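You operate a simulated robot arm through the tools that you are given. There is no shell and no other tool. Be economical: measure what you need, move in short steps, check, and stop when the job is done.

Carry out the task below with a simulated robot arm. There is one attempt and no reset: what you move stays moved.

## Task
Test the load and set the breaker to the next mark above the reading.
Fine: tester on, one press of the test key, tester off at the end.
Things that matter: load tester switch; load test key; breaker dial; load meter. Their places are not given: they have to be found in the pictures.

The check looks at the end state, three seconds after you hand in, the way a careful person would. Anything else that was tipped, shoved, dropped, spilled or broken makes it a failure.

## Robot
A 7-joint arm with a two-finger parallel gripper, fixed in place. Base frame: the origin is at the foot of the arm, x ahead of it, y to its left, z up. Lengths are in mm, angles in degrees, forces in N, time in s.
Its first joint turns from -66.0 to 66.0 degrees. Payload 2.5 kg.
Tool frame: the origin (TCP) lies between the finger pads and is the grasp point; the fingertips stand 23 mm ahead of it; z points along the fingers, y is the line along which they close. The gripper opens to 94 mm. The fingers are 38 mm wide and 10 mm thick; the gripper's body (54 by 96 mm) begins 39 mm behind the TCP.
Orientation is told as [roll, pitch, yaw] about the base's x, y, z axes, in that order, counted from this pose: with the fingers straight down and closing along the base's y, the tool's x points along the base's -x, its y along +y and its z along -z.

## Interface
- The arm moves only by the tool send_rows. Its argument "motion" is a list of rows, each an object (a shift or turn left out is 0, a gripper value left out holds the last) with "xyz": the shift along the tool's x, y, z in cm, a list of three; "rot": the turn, a rotation vector about the tool's x, y, z in degrees, a list of three; "jaw": the finger opening in cm, from 0 to 9.4. In form: [{"xyz": [x, y, z], "rot": [wx, wy, wz], "jaw": jaw}, ...]. A call has 1 to 20 rows; each row is the pose to reach, as a shift and turn from the pose commanded when the call began, along the tool's axes at that moment. A row lasts 0.2 s, in which the tool goes at most 50 mm and 8.6 degrees; a call with a longer step from one row to the next is refused whole, and so is a gripper value outside its range. A pose out of reach is approached as far as the arm can. The call stops where the force on the tool passes 40 N (or 10 N more than at its start, if that is more) or the arm is blocked; 0.2 s more then pass. Each finger travels about 108 mm/s and halts on what it meets, pressing with about 29 N; the grip force reading is that of the motor and also rises with nothing between the fingers. The clock runs only during rows and for 0.2 s after the last one: add rows that repeat a pose to give the fingers time. It gives the time, the measured TCP pose, the force on the tool (base axes), the opening and the grip force at its end, in the units of the frame above (readings bear some noise).
- Cameras (640 x 400 px; columns grow to the right, rows downward): "scene" is fixed at [133.7, -415.6, 543.8]; the picture's right is [0.71, -0.70, 0.00], its down [-0.40, -0.40, -0.82] and it looks along [0.58, 0.59, -0.57] (base axes); focal length 314 px, centre (320, 200). "wrist" rides on the gripper at [86, 16, -74] in the tool frame; the picture's right is [-0.18, 0.98, 0.00], its down [-0.58, -0.11, -0.81] and it looks along [-0.79, -0.15, 0.59] (tool axes); focal length 243 px, centre (320, 200).
- capture(camera): a new picture of that camera. The clock stands still meanwhile.
- pixel_to_xyz(camera, pixels): for up to 12 pixels [column, row] of the newest picture of that camera ("zoom" is the newest enlarged one), the place [x, y, z] in the base frame of the surface seen there, good to about 3 mm. The clock stands still meanwhile.
- close_up(camera, box): a new picture of the part [left, top, right, bottom] of that camera's present view, enlarged. The clock stands still meanwhile.
- close_job(): hands the job in; it is judged then, once.

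Keep the steps short. Do not move on a guess: measure, check each grasp and each placing, and mend mistakes. In all there are 80 turns and 54 pictures (those below and enlarged ones count). Leave the gripper open and the arm clear of the work at the hand-in unless told otherwise, and finish with a single line.

The tools are called by a JSON object that holds its "api" and its "payload". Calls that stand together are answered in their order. send_rows: Moves the arm, as the interface text tells. Its arguments: {"type":"object","properties":{"motion":{"type":"array"}},"required":["motion"]} The other tools are called the same way: capture (camera) takes a picture; pixel_to_xyz (camera, pixels) gives the place of the surface under pixels of a picture; close_up (camera, box) takes an enlarged picture of a part of a camera's view; close_job () hands the job in.

At the start:

```text
t: 0.0
tool_pos: [325.8, -93.1, 344.3]
ee_rot: [0.1, -0.1, -0.1]
wrist_force: [-0.1, -0.5, -0.5]
grip_width: 94.0
finger_force: 0.2
```

scene: 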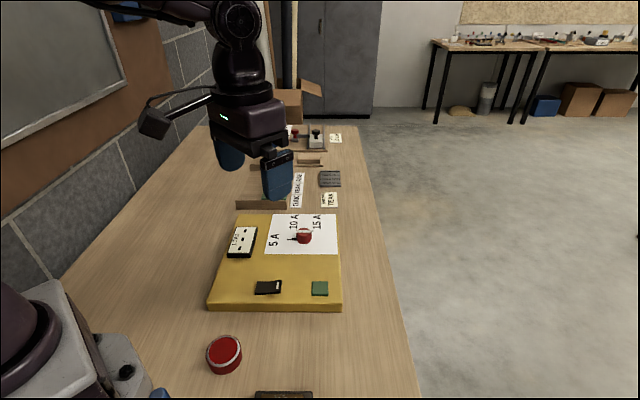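
wrist: 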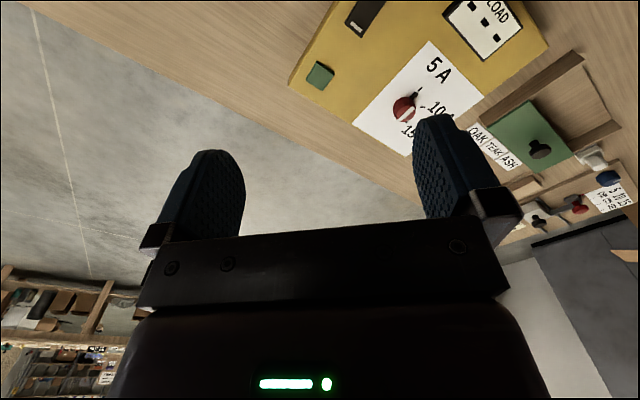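

I see a yellow panel with a black rocker (268,287), a green key (320,288), a red dial (303,236) and a LOAD meter (241,241). I'll enlarge it and measure places.

{"api": "close_up", "payload": {"camera": "scene", "box": [200, 200, 350, 320]}}

{"api": "pixel_to_xyz", "payload": {"camera": "scene", "pixels": [[260, 288], [268, 287], [278, 287], [320, 288], [303, 236], [292, 239], [241, 241], [225, 295], [335, 250], [274, 240], [293, 222], [317, 222]]}}

```text
3.33 times, centred on (275, 260) of scene
```

zoom: 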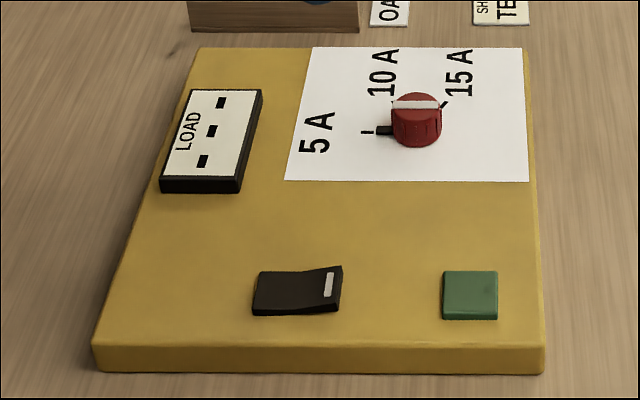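

```text
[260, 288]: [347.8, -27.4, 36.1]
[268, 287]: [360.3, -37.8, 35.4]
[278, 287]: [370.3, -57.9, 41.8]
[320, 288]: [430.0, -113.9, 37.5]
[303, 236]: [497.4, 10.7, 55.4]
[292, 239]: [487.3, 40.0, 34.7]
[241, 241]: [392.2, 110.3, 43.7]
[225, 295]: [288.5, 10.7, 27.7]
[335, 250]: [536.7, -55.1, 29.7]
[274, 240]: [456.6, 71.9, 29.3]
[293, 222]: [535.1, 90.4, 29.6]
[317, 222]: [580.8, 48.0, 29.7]
```

I'll look closer at the dial, meter and switch.

{"api": "close_up", "payload": {"camera": "scene", "box": [262, 208, 342, 258]}}

{"api": "pixel_to_xyz", "payload": {"camera": "zoom", "pixels": [[285, 205], [325, 200], [330, 170], [370, 165], [290, 235], [340, 255]]}}

{"api": "close_up", "payload": {"camera": "wrist", "box": [350, 0, 540, 150]}}

{"api": "pixel_to_xyz", "payload": {"camera": "scene", "pixels": [[310, 288], [325, 284], [215, 303], [339, 306], [300, 340], [264, 283], [257, 292], [282, 283], [279, 292], [223, 355], [250, 216], [337, 217]]}}

```text
8.00 times, centred on (302, 233) of scene
```

zoom: 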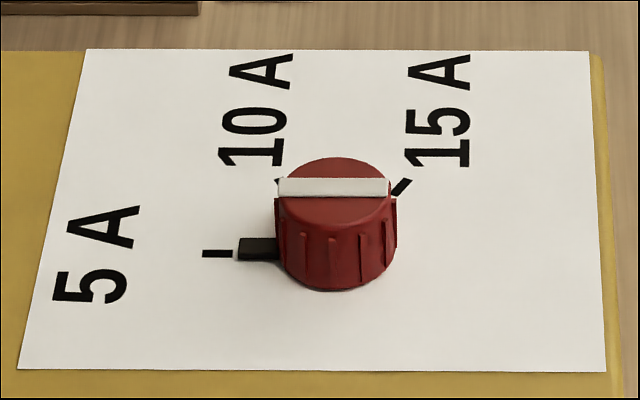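

```text
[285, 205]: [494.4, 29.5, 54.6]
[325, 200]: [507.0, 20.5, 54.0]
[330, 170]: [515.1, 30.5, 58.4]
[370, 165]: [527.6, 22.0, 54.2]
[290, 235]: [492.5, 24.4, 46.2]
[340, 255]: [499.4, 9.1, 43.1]
```

```text
2.67 times, centred on (445, 75) of wrist
```

zoom: 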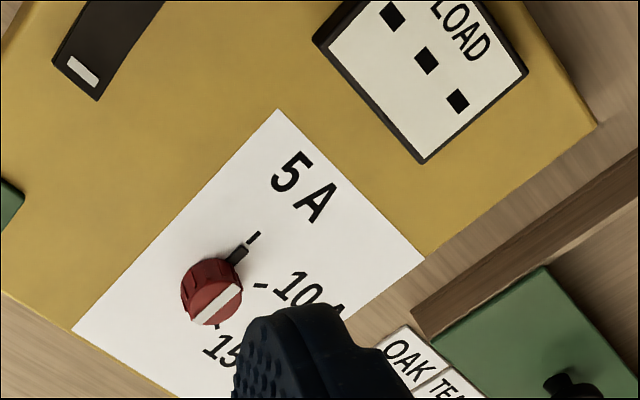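

```text
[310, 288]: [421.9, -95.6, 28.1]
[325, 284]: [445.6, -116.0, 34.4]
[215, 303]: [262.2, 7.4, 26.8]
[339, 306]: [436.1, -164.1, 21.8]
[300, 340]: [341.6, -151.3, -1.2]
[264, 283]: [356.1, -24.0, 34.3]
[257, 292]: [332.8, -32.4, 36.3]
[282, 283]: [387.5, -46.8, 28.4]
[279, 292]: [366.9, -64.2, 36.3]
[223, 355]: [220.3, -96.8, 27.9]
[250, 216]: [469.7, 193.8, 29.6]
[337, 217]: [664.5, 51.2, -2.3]
```

Depth readings put the panel top at about z=29 and the table near 0, unlike the stated 36. I'll cross-check with the wrist camera.

{"api": "pixel_to_xyz", "payload": {"camera": "wrist", "pixels": [[320, 75], [300, 20], [404, 108], [365, 18], [356, 26], [425, 60], [394, 100], [492, 30], [350, 50], [439, 89], [417, 94], [443, 107]]}}

{"api": "close_up", "payload": {"camera": "scene", "box": [262, 208, 342, 258]}}

{"api": "pixel_to_xyz", "payload": {"camera": "zoom", "pixels": [[204, 253], [230, 253], [277, 181], [410, 181], [396, 196], [241, 248], [281, 187], [383, 187], [332, 187], [88, 55], [25, 365], [600, 365]]}}

```text
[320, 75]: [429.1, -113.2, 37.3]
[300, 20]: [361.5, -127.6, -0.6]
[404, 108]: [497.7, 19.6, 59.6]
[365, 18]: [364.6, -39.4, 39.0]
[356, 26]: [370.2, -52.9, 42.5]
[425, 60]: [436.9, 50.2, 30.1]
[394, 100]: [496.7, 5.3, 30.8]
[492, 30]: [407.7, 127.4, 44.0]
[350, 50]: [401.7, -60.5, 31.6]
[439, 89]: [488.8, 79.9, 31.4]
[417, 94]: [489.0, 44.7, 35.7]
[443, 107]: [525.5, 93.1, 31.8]
```

```text
8.00 times, centred on (302, 233) of scene
```

zoom: 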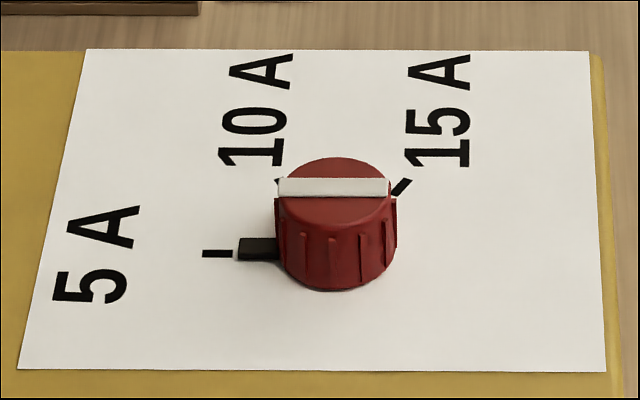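

```text
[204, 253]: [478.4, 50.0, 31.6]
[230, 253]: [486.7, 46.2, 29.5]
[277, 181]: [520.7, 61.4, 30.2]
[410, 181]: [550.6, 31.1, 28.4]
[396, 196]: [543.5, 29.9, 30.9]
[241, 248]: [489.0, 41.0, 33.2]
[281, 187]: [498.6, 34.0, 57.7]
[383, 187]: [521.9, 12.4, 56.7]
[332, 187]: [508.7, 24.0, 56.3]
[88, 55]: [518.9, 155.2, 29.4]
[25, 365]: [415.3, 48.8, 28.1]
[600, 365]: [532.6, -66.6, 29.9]
```

Both cameras agree: table near 0, panel top about z=30. The rocker's white-marked end (370,-57) stands up, so the tester is off. I'll turn the tool 45°, close the jaw and come to a point above the rocker at z≈140 to look.

{"api": "send_rows", "payload": {"motion": [{"xyz": [-0.8, 0.55, 3.4], "rot": [0, 0, -7.5], "jaw": 0}, {"xyz": [-1.6, 1.1, 6.8], "rot": [0, 0, -15], "jaw": 0}, {"xyz": [-2.4, 1.65, 10.2], "rot": [0, 0, -22.5], "jaw": 0}, {"xyz": [-3.2, 2.2, 13.6], "rot": [0, 0, -30], "jaw": 0}, {"xyz": [-4.0, 2.75, 17], "rot": [0, 0, -37.5], "jaw": 0}, {"xyz": [-4.82, 3.31, 20.4], "rot": [0, 0, -45], "jaw": 0}, {"xyz": [-4.82, 3.31, 20.4], "rot": [0, 0, -45], "jaw": 0}]}}

{"api": "capture", "payload": {"camera": "wrist"}}

{"api": "close_up", "payload": {"camera": "scene", "box": [200, 200, 350, 320]}}

```text
t: 1.6
tool_pos: [374.1, -61.0, 140.3]
ee_rot: [0.0, 0.0, 45.1]
wrist_force: [-1.1, -0.5, 0.0]
grip_width: 0.0
finger_force: 29.2
```

```text
47 pictures are left
```

wrist: 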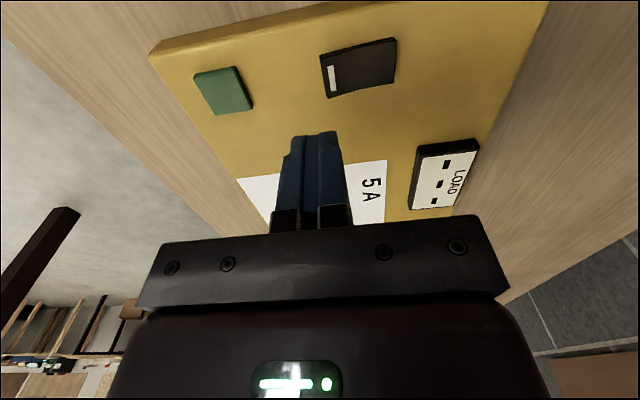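

```text
3.33 times, centred on (275, 260) of scene
```

zoom: 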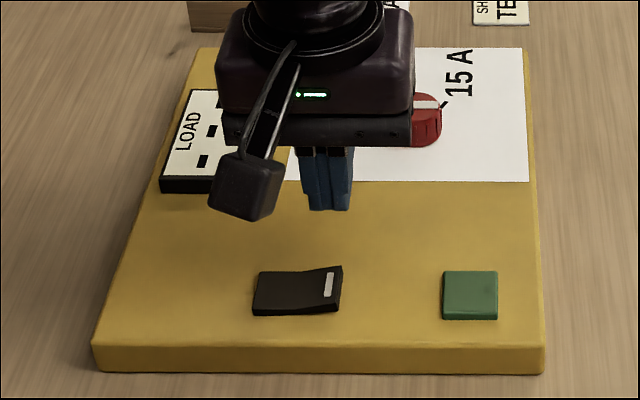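

Wrist image shows the rocker's marked end at about (331,78). Measuring rocker and key corners.

{"api": "pixel_to_xyz", "payload": {"camera": "wrist", "pixels": [[322, 57], [328, 95], [394, 41], [394, 80], [332, 78], [340, 77], [360, 70], [385, 62], [205, 75], [238, 70], [249, 104], [222, 90]]}}

```text
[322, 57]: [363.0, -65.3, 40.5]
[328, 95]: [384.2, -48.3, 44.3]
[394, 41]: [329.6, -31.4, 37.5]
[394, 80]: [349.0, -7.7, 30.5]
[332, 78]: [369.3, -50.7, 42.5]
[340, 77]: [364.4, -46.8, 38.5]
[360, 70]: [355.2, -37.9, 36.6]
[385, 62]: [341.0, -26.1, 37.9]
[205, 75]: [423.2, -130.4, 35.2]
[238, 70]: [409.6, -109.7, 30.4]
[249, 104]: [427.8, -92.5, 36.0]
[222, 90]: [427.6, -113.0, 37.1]
```

Rocker runs from the raised end (374,-57) to the low end (339,-21). I'll press the raised end slowly at about (373,-56), then lift.

{"api": "send_rows", "payload": {"motion": [{"xyz": [-0.2, 0.35, 3]}, {"xyz": [-0.2, 0.35, 6]}, {"xyz": [-0.2, 0.35, 6.8]}, {"xyz": [-0.2, 0.35, 7.2]}, {"xyz": [-0.2, 0.35, 7.4]}, {"xyz": [-0.2, 0.35, 7.6]}, {"xyz": [-0.2, 0.35, 7.8]}, {"xyz": [-0.2, 0.35, 7.95]}, {"xyz": [-0.2, 0.35, 8.1]}]}}

{"api": "close_up", "payload": {"camera": "scene", "box": [200, 200, 350, 320]}}

```text
t: 3.6
tool_pos: [374.0, -54.9, 60.1]
ee_rot: [-0.1, 0.0, 44.9]
wrist_force: [-9.8, 2.3, 25.9]
grip_width: 0.0
finger_force: 29.4
```

```text
3.33 times, centred on (275, 260) of scene
```

zoom: 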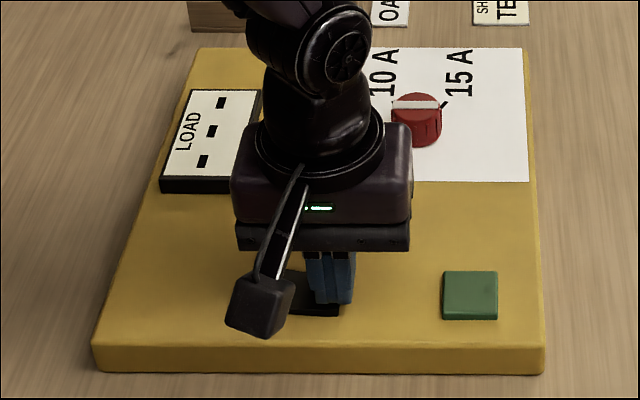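

The finger reached z≈60 with 26 N up, so the end looks pressed in. I'll lift 8 cm and check.

{"api": "send_rows", "payload": {"motion": [{"xyz": [0, 0, -2]}, {"xyz": [0, 0, -5]}, {"xyz": [0, 0, -8]}]}}

{"api": "close_up", "payload": {"camera": "scene", "box": [200, 200, 350, 320]}}

{"api": "capture", "payload": {"camera": "wrist"}}

```text
t: 4.4
tool_pos: [372.5, -56.3, 139.0]
ee_rot: [0.0, -0.1, 45.1]
wrist_force: [0.1, -0.5, -0.7]
grip_width: 0.0
finger_force: 29.2
```

```text
3.33 times, centred on (275, 260) of scene
```

zoom: 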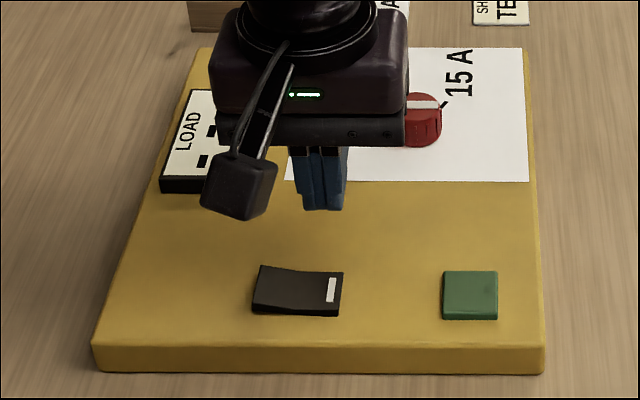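

```text
43 pictures are left
```

wrist: 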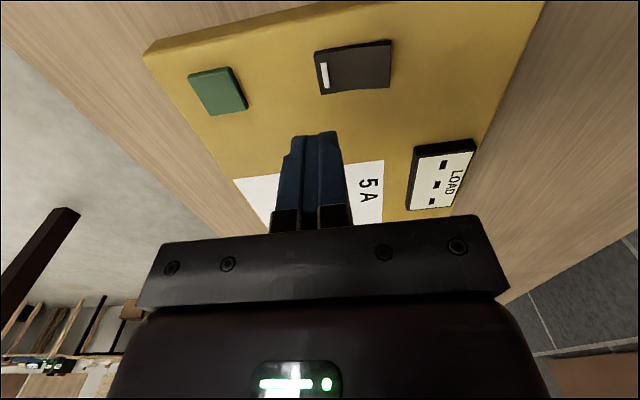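

The rocker flipped: the marked end is down, so the tester is on. Next I move above the green key at (428,-112) and lower to just above it.

{"api": "send_rows", "payload": {"motion": [{"xyz": [0.0, -4, 0]}, {"xyz": [0.05, -7.85, 0]}, {"xyz": [0.05, -7.85, 3.5]}, {"xyz": [0.05, -7.85, 6.9]}, {"xyz": [0.05, -7.85, 6.9]}]}}

{"api": "close_up", "payload": {"camera": "scene", "box": [200, 200, 350, 320]}}

```text
t: 5.6
tool_pos: [429.1, -111.7, 70.0]
ee_rot: [-0.1, 0.0, 45.0]
wrist_force: [-0.8, 0.6, -0.4]
grip_width: 0.0
finger_force: 29.4
```

```text
3.33 times, centred on (275, 260) of scene
```

zoom: 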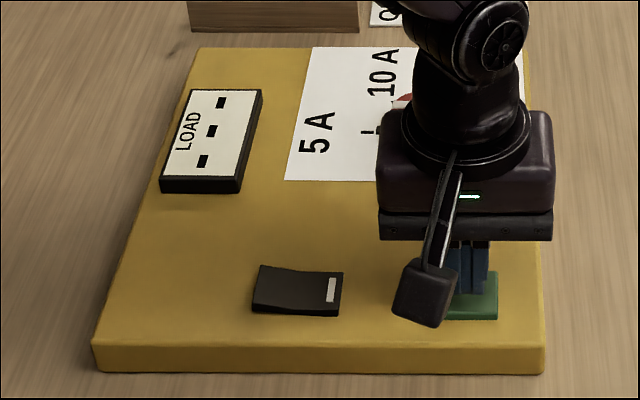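

The tips are 10 mm above the key, the meter stays in view. Pressing once, straight down in small steps.

{"api": "send_rows", "payload": {"motion": [{"xyz": [0, 0, 0.6]}, {"xyz": [0, 0, 0.9]}, {"xyz": [0, 0, 1.1]}, {"xyz": [0, 0, 1.25]}, {"xyz": [0, 0, 1.4]}]}}

{"api": "close_up", "payload": {"camera": "scene", "box": [200, 200, 350, 320]}}

```text
t: 6.8
tool_pos: [428.2, -112.1, 55.7]
ee_rot: [0.0, -0.1, 45.0]
wrist_force: [-0.3, -0.2, 1.9]
grip_width: 0.0
finger_force: 28.7
```

```text
3.33 times, centred on (275, 260) of scene
```

zoom: 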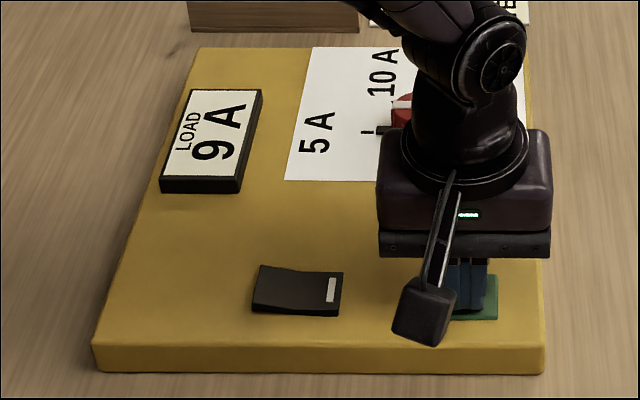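

The meter shows "9 A". I'll lift off and check the reading enlarged.

{"api": "send_rows", "payload": {"motion": [{"xyz": [0, 0, -2]}, {"xyz": [0, 0, -5]}, {"xyz": [0, 0, -9]}]}}

{"api": "close_up", "payload": {"camera": "scene", "box": [215, 210, 275, 265]}}

```text
t: 7.6
tool_pos: [427.4, -110.8, 146.0]
ee_rot: [-0.1, -0.1, 45.0]
wrist_force: [0.0, 0.1, 0.1]
grip_width: 0.0
finger_force: 29.2
```

```text
7.27 times, centred on (245, 238) of scene
```

zoom: 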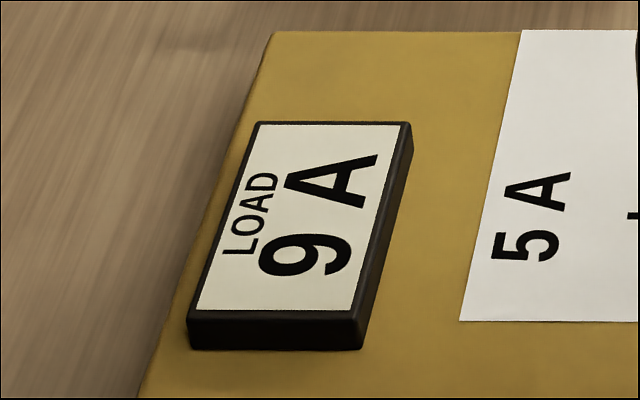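

Reading is 9 A, so the dial must go to 10 A. I'll move above the dial (510,23) at z≈196, with yaw -30 so the fingers will clear the black pointer, jaw 6 cm.

{"api": "send_rows", "payload": {"motion": [{"xyz": [0, 0, -2], "rot": [0, 0, 8.3]}, {"xyz": [-1.5, 0.4, -4], "rot": [0, 0, 16.6], "jaw": 6}, {"xyz": [-4, 1, -5], "rot": [0, 0, 25], "jaw": 6}, {"xyz": [-6.5, 1.6, -5], "rot": [0, 0, 33.3], "jaw": 6}, {"xyz": [-9, 2.2, -5], "rot": [0, 0, 41.6], "jaw": 6}, {"xyz": [-11.5, 2.8, -5], "rot": [0, 0, 50], "jaw": 6}, {"xyz": [-13.5, 3.3, -5], "rot": [0, 0, 58.3], "jaw": 6}, {"xyz": [-15.3, 3.75, -5], "rot": [0, 0, 66.6], "jaw": 6}, {"xyz": [-15.3, 3.75, -5], "rot": [0, 0, 75], "jaw": 6}, {"xyz": [-15.3, 3.75, -5], "rot": [0, 0, 75], "jaw": 6}]}}

{"api": "capture", "payload": {"camera": "wrist"}}

{"api": "capture", "payload": {"camera": "scene"}}

```text
t: 9.8
tool_pos: [511.2, 23.4, 197.1]
ee_rot: [0.0, 0.0, -30.1]
wrist_force: [0.2, 0.4, 0.4]
grip_width: 59.8
finger_force: 0.0
```

```text
39 pictures are left
```

wrist: 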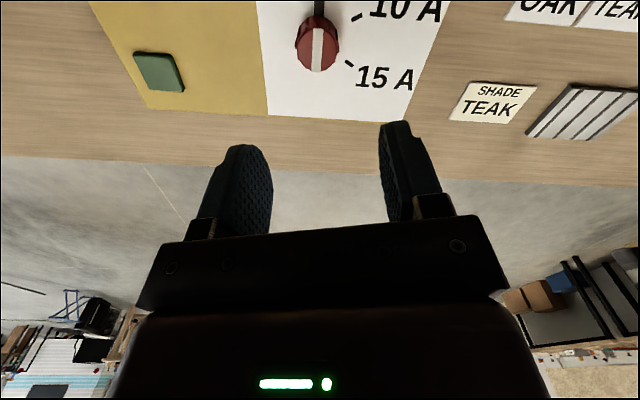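

```text
38 pictures are left
```

scene: 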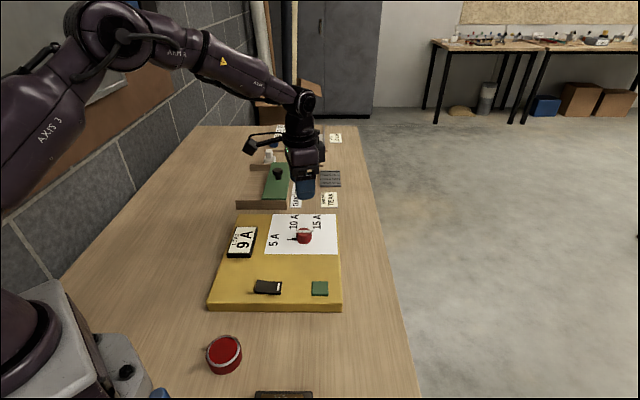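

The dial is at (318,47) in the wrist view, right under the tool. I'll zoom to measure the ticks.

{"api": "close_up", "payload": {"camera": "wrist", "box": [260, 0, 420, 100]}}

{"api": "pixel_to_xyz", "payload": {"camera": "zoom", "pixels": [[225, 115], [233, 280], [229, 195], [370, 78], [400, 62], [340, 242], [370, 262], [230, 20], [240, 50]]}}

```text
4.00 times, centred on (340, 50) of wrist
```

zoom: 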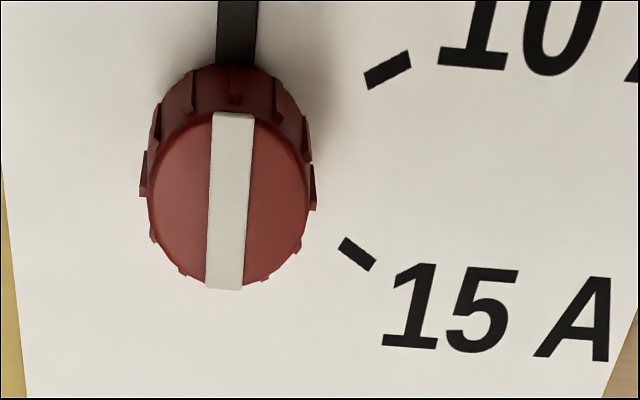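

```text
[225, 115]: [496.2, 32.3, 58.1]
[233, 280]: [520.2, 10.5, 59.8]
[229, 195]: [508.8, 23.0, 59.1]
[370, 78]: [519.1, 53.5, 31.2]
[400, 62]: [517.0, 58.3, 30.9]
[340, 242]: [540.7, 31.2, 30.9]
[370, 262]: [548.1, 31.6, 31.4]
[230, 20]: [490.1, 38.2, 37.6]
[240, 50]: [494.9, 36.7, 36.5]
```

Dial centre ≈(509,22), pointer at ≈137°, 10 A tick at ≈75°, so about 61° clockwise is needed. I'll lower to tips z≈38 with the jaw open.

{"api": "send_rows", "payload": {"motion": [{"xyz": [0.1, -0.15, 4]}, {"xyz": [0.1, -0.15, 8]}, {"xyz": [0.1, -0.15, 11]}, {"xyz": [0.1, -0.15, 12.5]}, {"xyz": [0.1, -0.15, 13.5]}, {"xyz": [0.1, -0.15, 13.5]}]}}

{"api": "close_up", "payload": {"camera": "scene", "box": [240, 180, 360, 260]}}

```text
t: 11.2
tool_pos: [508.3, 21.0, 61.5]
ee_rot: [0.0, 0.0, -29.9]
wrist_force: [-0.5, -0.4, -0.6]
grip_width: 60.1
finger_force: 0.1
```

```text
5.00 times, centred on (300, 220) of scene
```

zoom: 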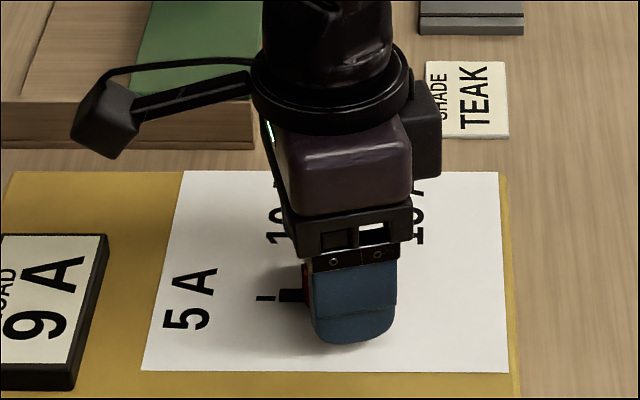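

The fingers straddle the knob, pointer free. Closing on it.

{"api": "send_rows", "payload": {"motion": [{"jaw": 4.2}, {"jaw": 3.0}, {"jaw": 2.0}, {"jaw": 2.0}]}}

```text
t: 12.2
tool_pos: [508.4, 21.0, 61.6]
ee_rot: [0.0, -0.1, -30.0]
wrist_force: [3.7, 1.0, -3.6]
grip_width: 34.4
finger_force: 45.1
```

Gripped at 34.4 mm. Turning clockwise 61° about the tool axis.

{"api": "send_rows", "payload": {"motion": [{"rot": [0, 0, 6.1]}, {"rot": [0, 0, 12.2]}, {"rot": [0, 0, 18.3]}, {"rot": [0, 0, 24.4]}, {"rot": [0, 0, 30.5]}, {"rot": [0, 0, 36.6]}, {"rot": [0, 0, 42.7]}, {"rot": [0, 0, 48.8]}, {"rot": [0, 0, 54.9]}, {"rot": [0, 0, 61]}, {"rot": [0, 0, 61]}]}}

{"api": "close_up", "payload": {"camera": "scene", "box": [240, 180, 360, 260]}}

```text
t: 14.6
tool_pos: [508.7, 22.3, 61.8]
ee_rot: [0.1, 0.1, -91.1]
wrist_force: [22.2, 10.6, -16.8]
grip_width: 34.5
finger_force: 45.0
```

```text
5.00 times, centred on (300, 220) of scene
```

zoom: 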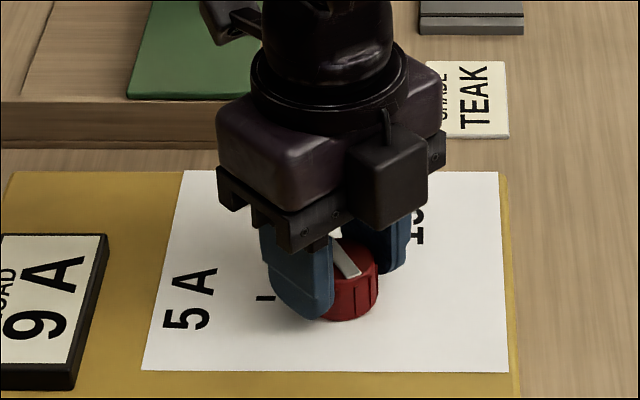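

The knob turned with the fingers. I'll open, rise straight up, and check.

{"api": "send_rows", "payload": {"motion": [{"jaw": 4}, {"jaw": 6}, {"jaw": 6}, {"xyz": [0, 0, -3]}, {"xyz": [0, 0, -7]}, {"xyz": [0, 0, -11]}, {"xyz": [0, 0, -15]}, {"xyz": [0, 0, -15]}]}}

{"api": "close_up", "payload": {"camera": "scene", "box": [262, 208, 342, 258]}}

{"api": "pixel_to_xyz", "payload": {"camera": "zoom", "pixels": [[320, 170], [350, 205]]}}

{"api": "close_up", "payload": {"camera": "wrist", "box": [240, 0, 400, 100]}}

```text
t: 16.4
tool_pos: [507.7, 23.4, 211.2]
ee_rot: [0.0, 0.0, -91.0]
wrist_force: [0.2, 0.2, 0.0]
grip_width: 60.0
finger_force: 0.1
```

```text
8.00 times, centred on (302, 233) of scene
```

zoom: 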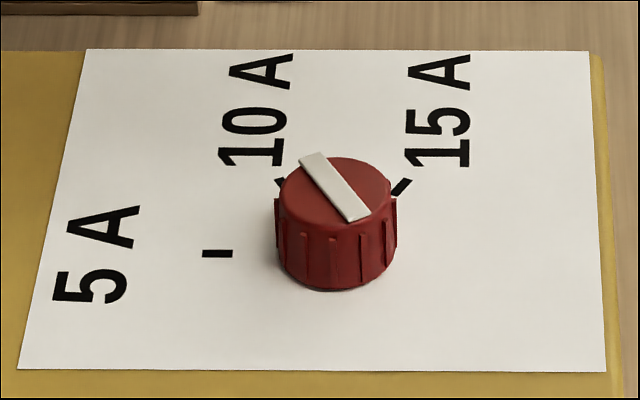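

```text
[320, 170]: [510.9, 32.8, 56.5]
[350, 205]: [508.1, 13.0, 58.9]
```

```text
4.00 times, centred on (320, 50) of wrist
```

zoom: 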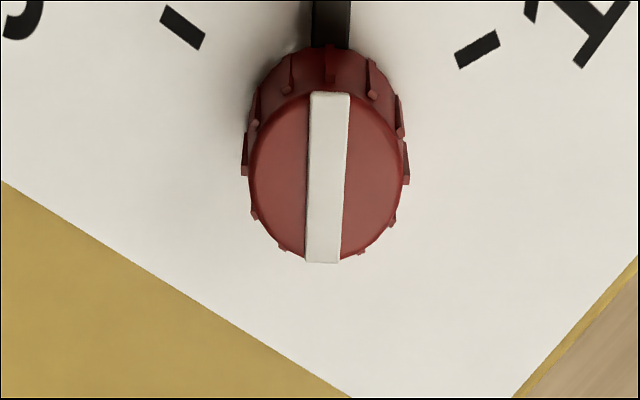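

The pointer's end and the 10 A tick lie just off the top of the wrist view. Shifting 6 cm along tool +x to see them.

{"api": "send_rows", "payload": {"motion": [{"xyz": [3, 0, -1]}, {"xyz": [6, 0, -2]}, {"xyz": [6, 0, -2]}]}}

{"api": "close_up", "payload": {"camera": "wrist", "box": [240, 20, 400, 120]}}

```text
t: 17.2
tool_pos: [509.6, 82.3, 231.4]
ee_rot: [0.0, 0.0, -91.1]
wrist_force: [-0.5, -0.1, 0.2]
grip_width: 60.0
finger_force: 0.1
```

```text
4.00 times, centred on (320, 70) of wrist
```

zoom: 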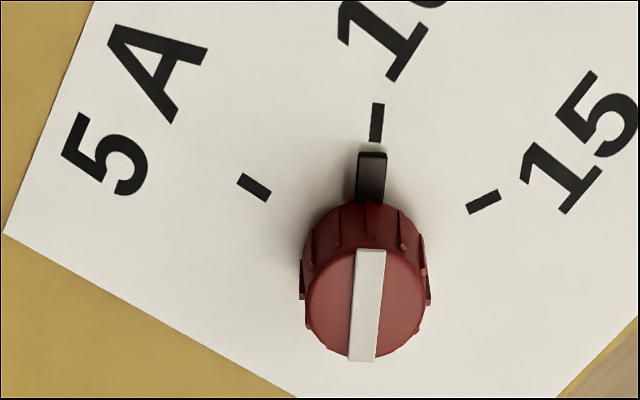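

The pointer lines up with the 10 A tick within about 1°. Next I go back above the rocker's unmarked end (340,-22), yaw 45, jaw closed, to switch off.

{"api": "send_rows", "payload": {"motion": [{"xyz": [-0.63, -0.99, 0.53], "rot": [0, 0, -8], "jaw": 0}, {"xyz": [-1.26, -1.98, 1.07], "rot": [0, 0, -16]}, {"xyz": [-1.89, -2.96, 1.6], "rot": [0, 0, -24]}, {"xyz": [-2.52, -3.95, 2.14], "rot": [0, 0, -32]}, {"xyz": [-3.15, -4.94, 2.67], "rot": [0, 0, -40]}, {"xyz": [-3.78, -5.93, 3.2], "rot": [0, 0, -48]}, {"xyz": [-4.41, -6.92, 3.74], "rot": [0, 0, -56]}, {"xyz": [-5.04, -7.9, 4.28], "rot": [0, 0, -64]}, {"xyz": [-5.67, -8.89, 4.8], "rot": [0, 0, -72]}, {"xyz": [-6.3, -9.88, 5.35], "rot": [0, 0, -80]}, {"xyz": [-6.93, -10.87, 5.9], "rot": [0, 0, -88]}, {"xyz": [-7.56, -11.86, 6.4], "rot": [0, 0, -96]}, {"xyz": [-8.19, -12.84, 6.95], "rot": [0, 0, -104]}, {"xyz": [-8.82, -13.83, 7.5], "rot": [0, 0, -112]}, {"xyz": [-9.45, -14.82, 8.0], "rot": [0, 0, -120]}, {"xyz": [-10.08, -15.8, 8.55], "rot": [0, 0, -128]}, {"xyz": [-10.72, -16.78, 9.1], "rot": [0, 0, -136]}, {"xyz": [-10.72, -16.78, 9.1], "rot": [0, 0, -136]}]}}

{"api": "close_up", "payload": {"camera": "scene", "box": [200, 200, 350, 320]}}

```text
t: 21.0
tool_pos: [339.7, -21.7, 141.5]
ee_rot: [0.0, 0.0, 45.1]
wrist_force: [-0.4, 0.6, 1.1]
grip_width: 0.2
finger_force: 29.1
```

```text
3.33 times, centred on (275, 260) of scene
```

zoom: 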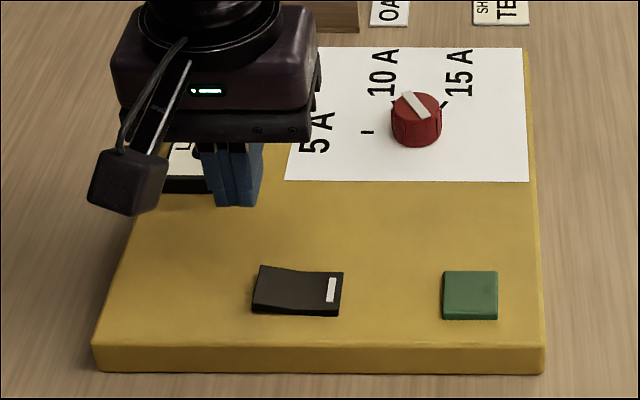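

Above the unmarked raised end. Pressing slowly as before, to z≈60.

{"api": "send_rows", "payload": {"motion": [{"xyz": [0, 0, 3]}, {"xyz": [0, 0, 6]}, {"xyz": [0, 0, 6.8]}, {"xyz": [0, 0, 7.2]}, {"xyz": [0, 0, 7.5]}, {"xyz": [0, 0, 7.7]}, {"xyz": [0, 0, 7.9]}, {"xyz": [0, 0, 8.05]}, {"xyz": [0, 0, 8.2]}]}}

```text
t: 23.0
tool_pos: [340.3, -22.0, 60.4]
ee_rot: [0.0, 0.1, 45.0]
wrist_force: [-3.7, 0.2, 10.7]
grip_width: 0.1
finger_force: 28.9
stopped in row 9: the force on the tool passed its limit (the readings are from after the stop); the commanded pose is now the measured one
```

Contact reached with the force limit at z≈60. Lifting straight, then moving back toward a clear high place and opening the jaw.

{"api": "send_rows", "payload": {"motion": [{"xyz": [0, 0, -3]}, {"xyz": [0, 0, -7]}, {"xyz": [0, 0, -11]}, {"xyz": [0, 0, -15]}, {"xyz": [0, 0, -19], "jaw": 9.4}, {"xyz": [0, 0, -23]}, {"xyz": [0, 0, -26]}, {"xyz": [0, 0, -26]}]}}

{"api": "capture", "payload": {"camera": "scene"}}

{"api": "close_up", "payload": {"camera": "scene", "box": [200, 200, 350, 320]}}

```text
t: 24.8
tool_pos: [338.7, -22.7, 320.9]
ee_rot: [0.0, 0.2, 44.9]
wrist_force: [0.4, -0.1, -0.1]
grip_width: 94.1
finger_force: 0.1
```

```text
30 pictures are left
```

scene: 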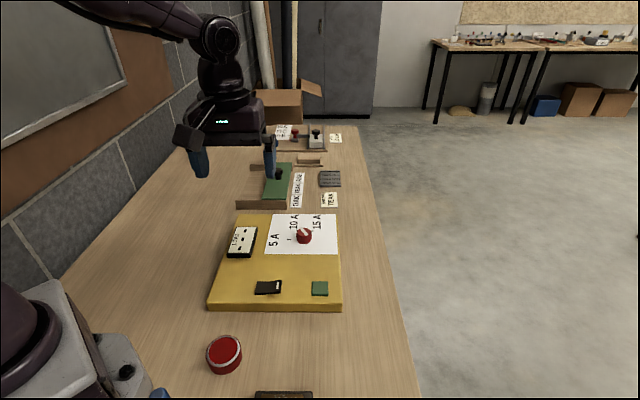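

```text
3.33 times, centred on (275, 260) of scene
```

zoom: 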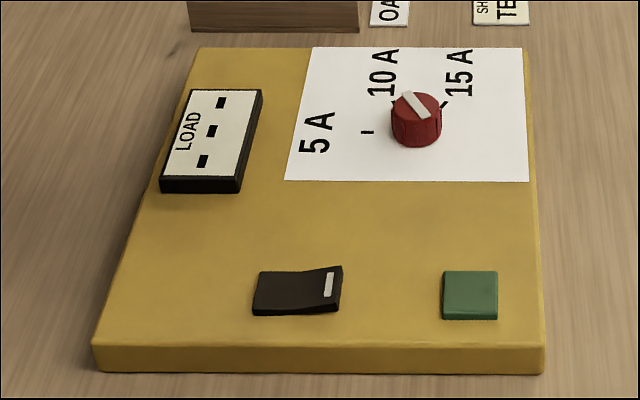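

The rocker is back to off, the meter is blank, the dial is on 10 A, nothing else has moved, and the arm is clear with the gripper open. Handing in.

{"api": "close_job", "payload": {}}

```text
The job is handed in.
```

The load read 9 A with one press of the test key, the breaker dial is set to 10 A, and the tester is switched off.
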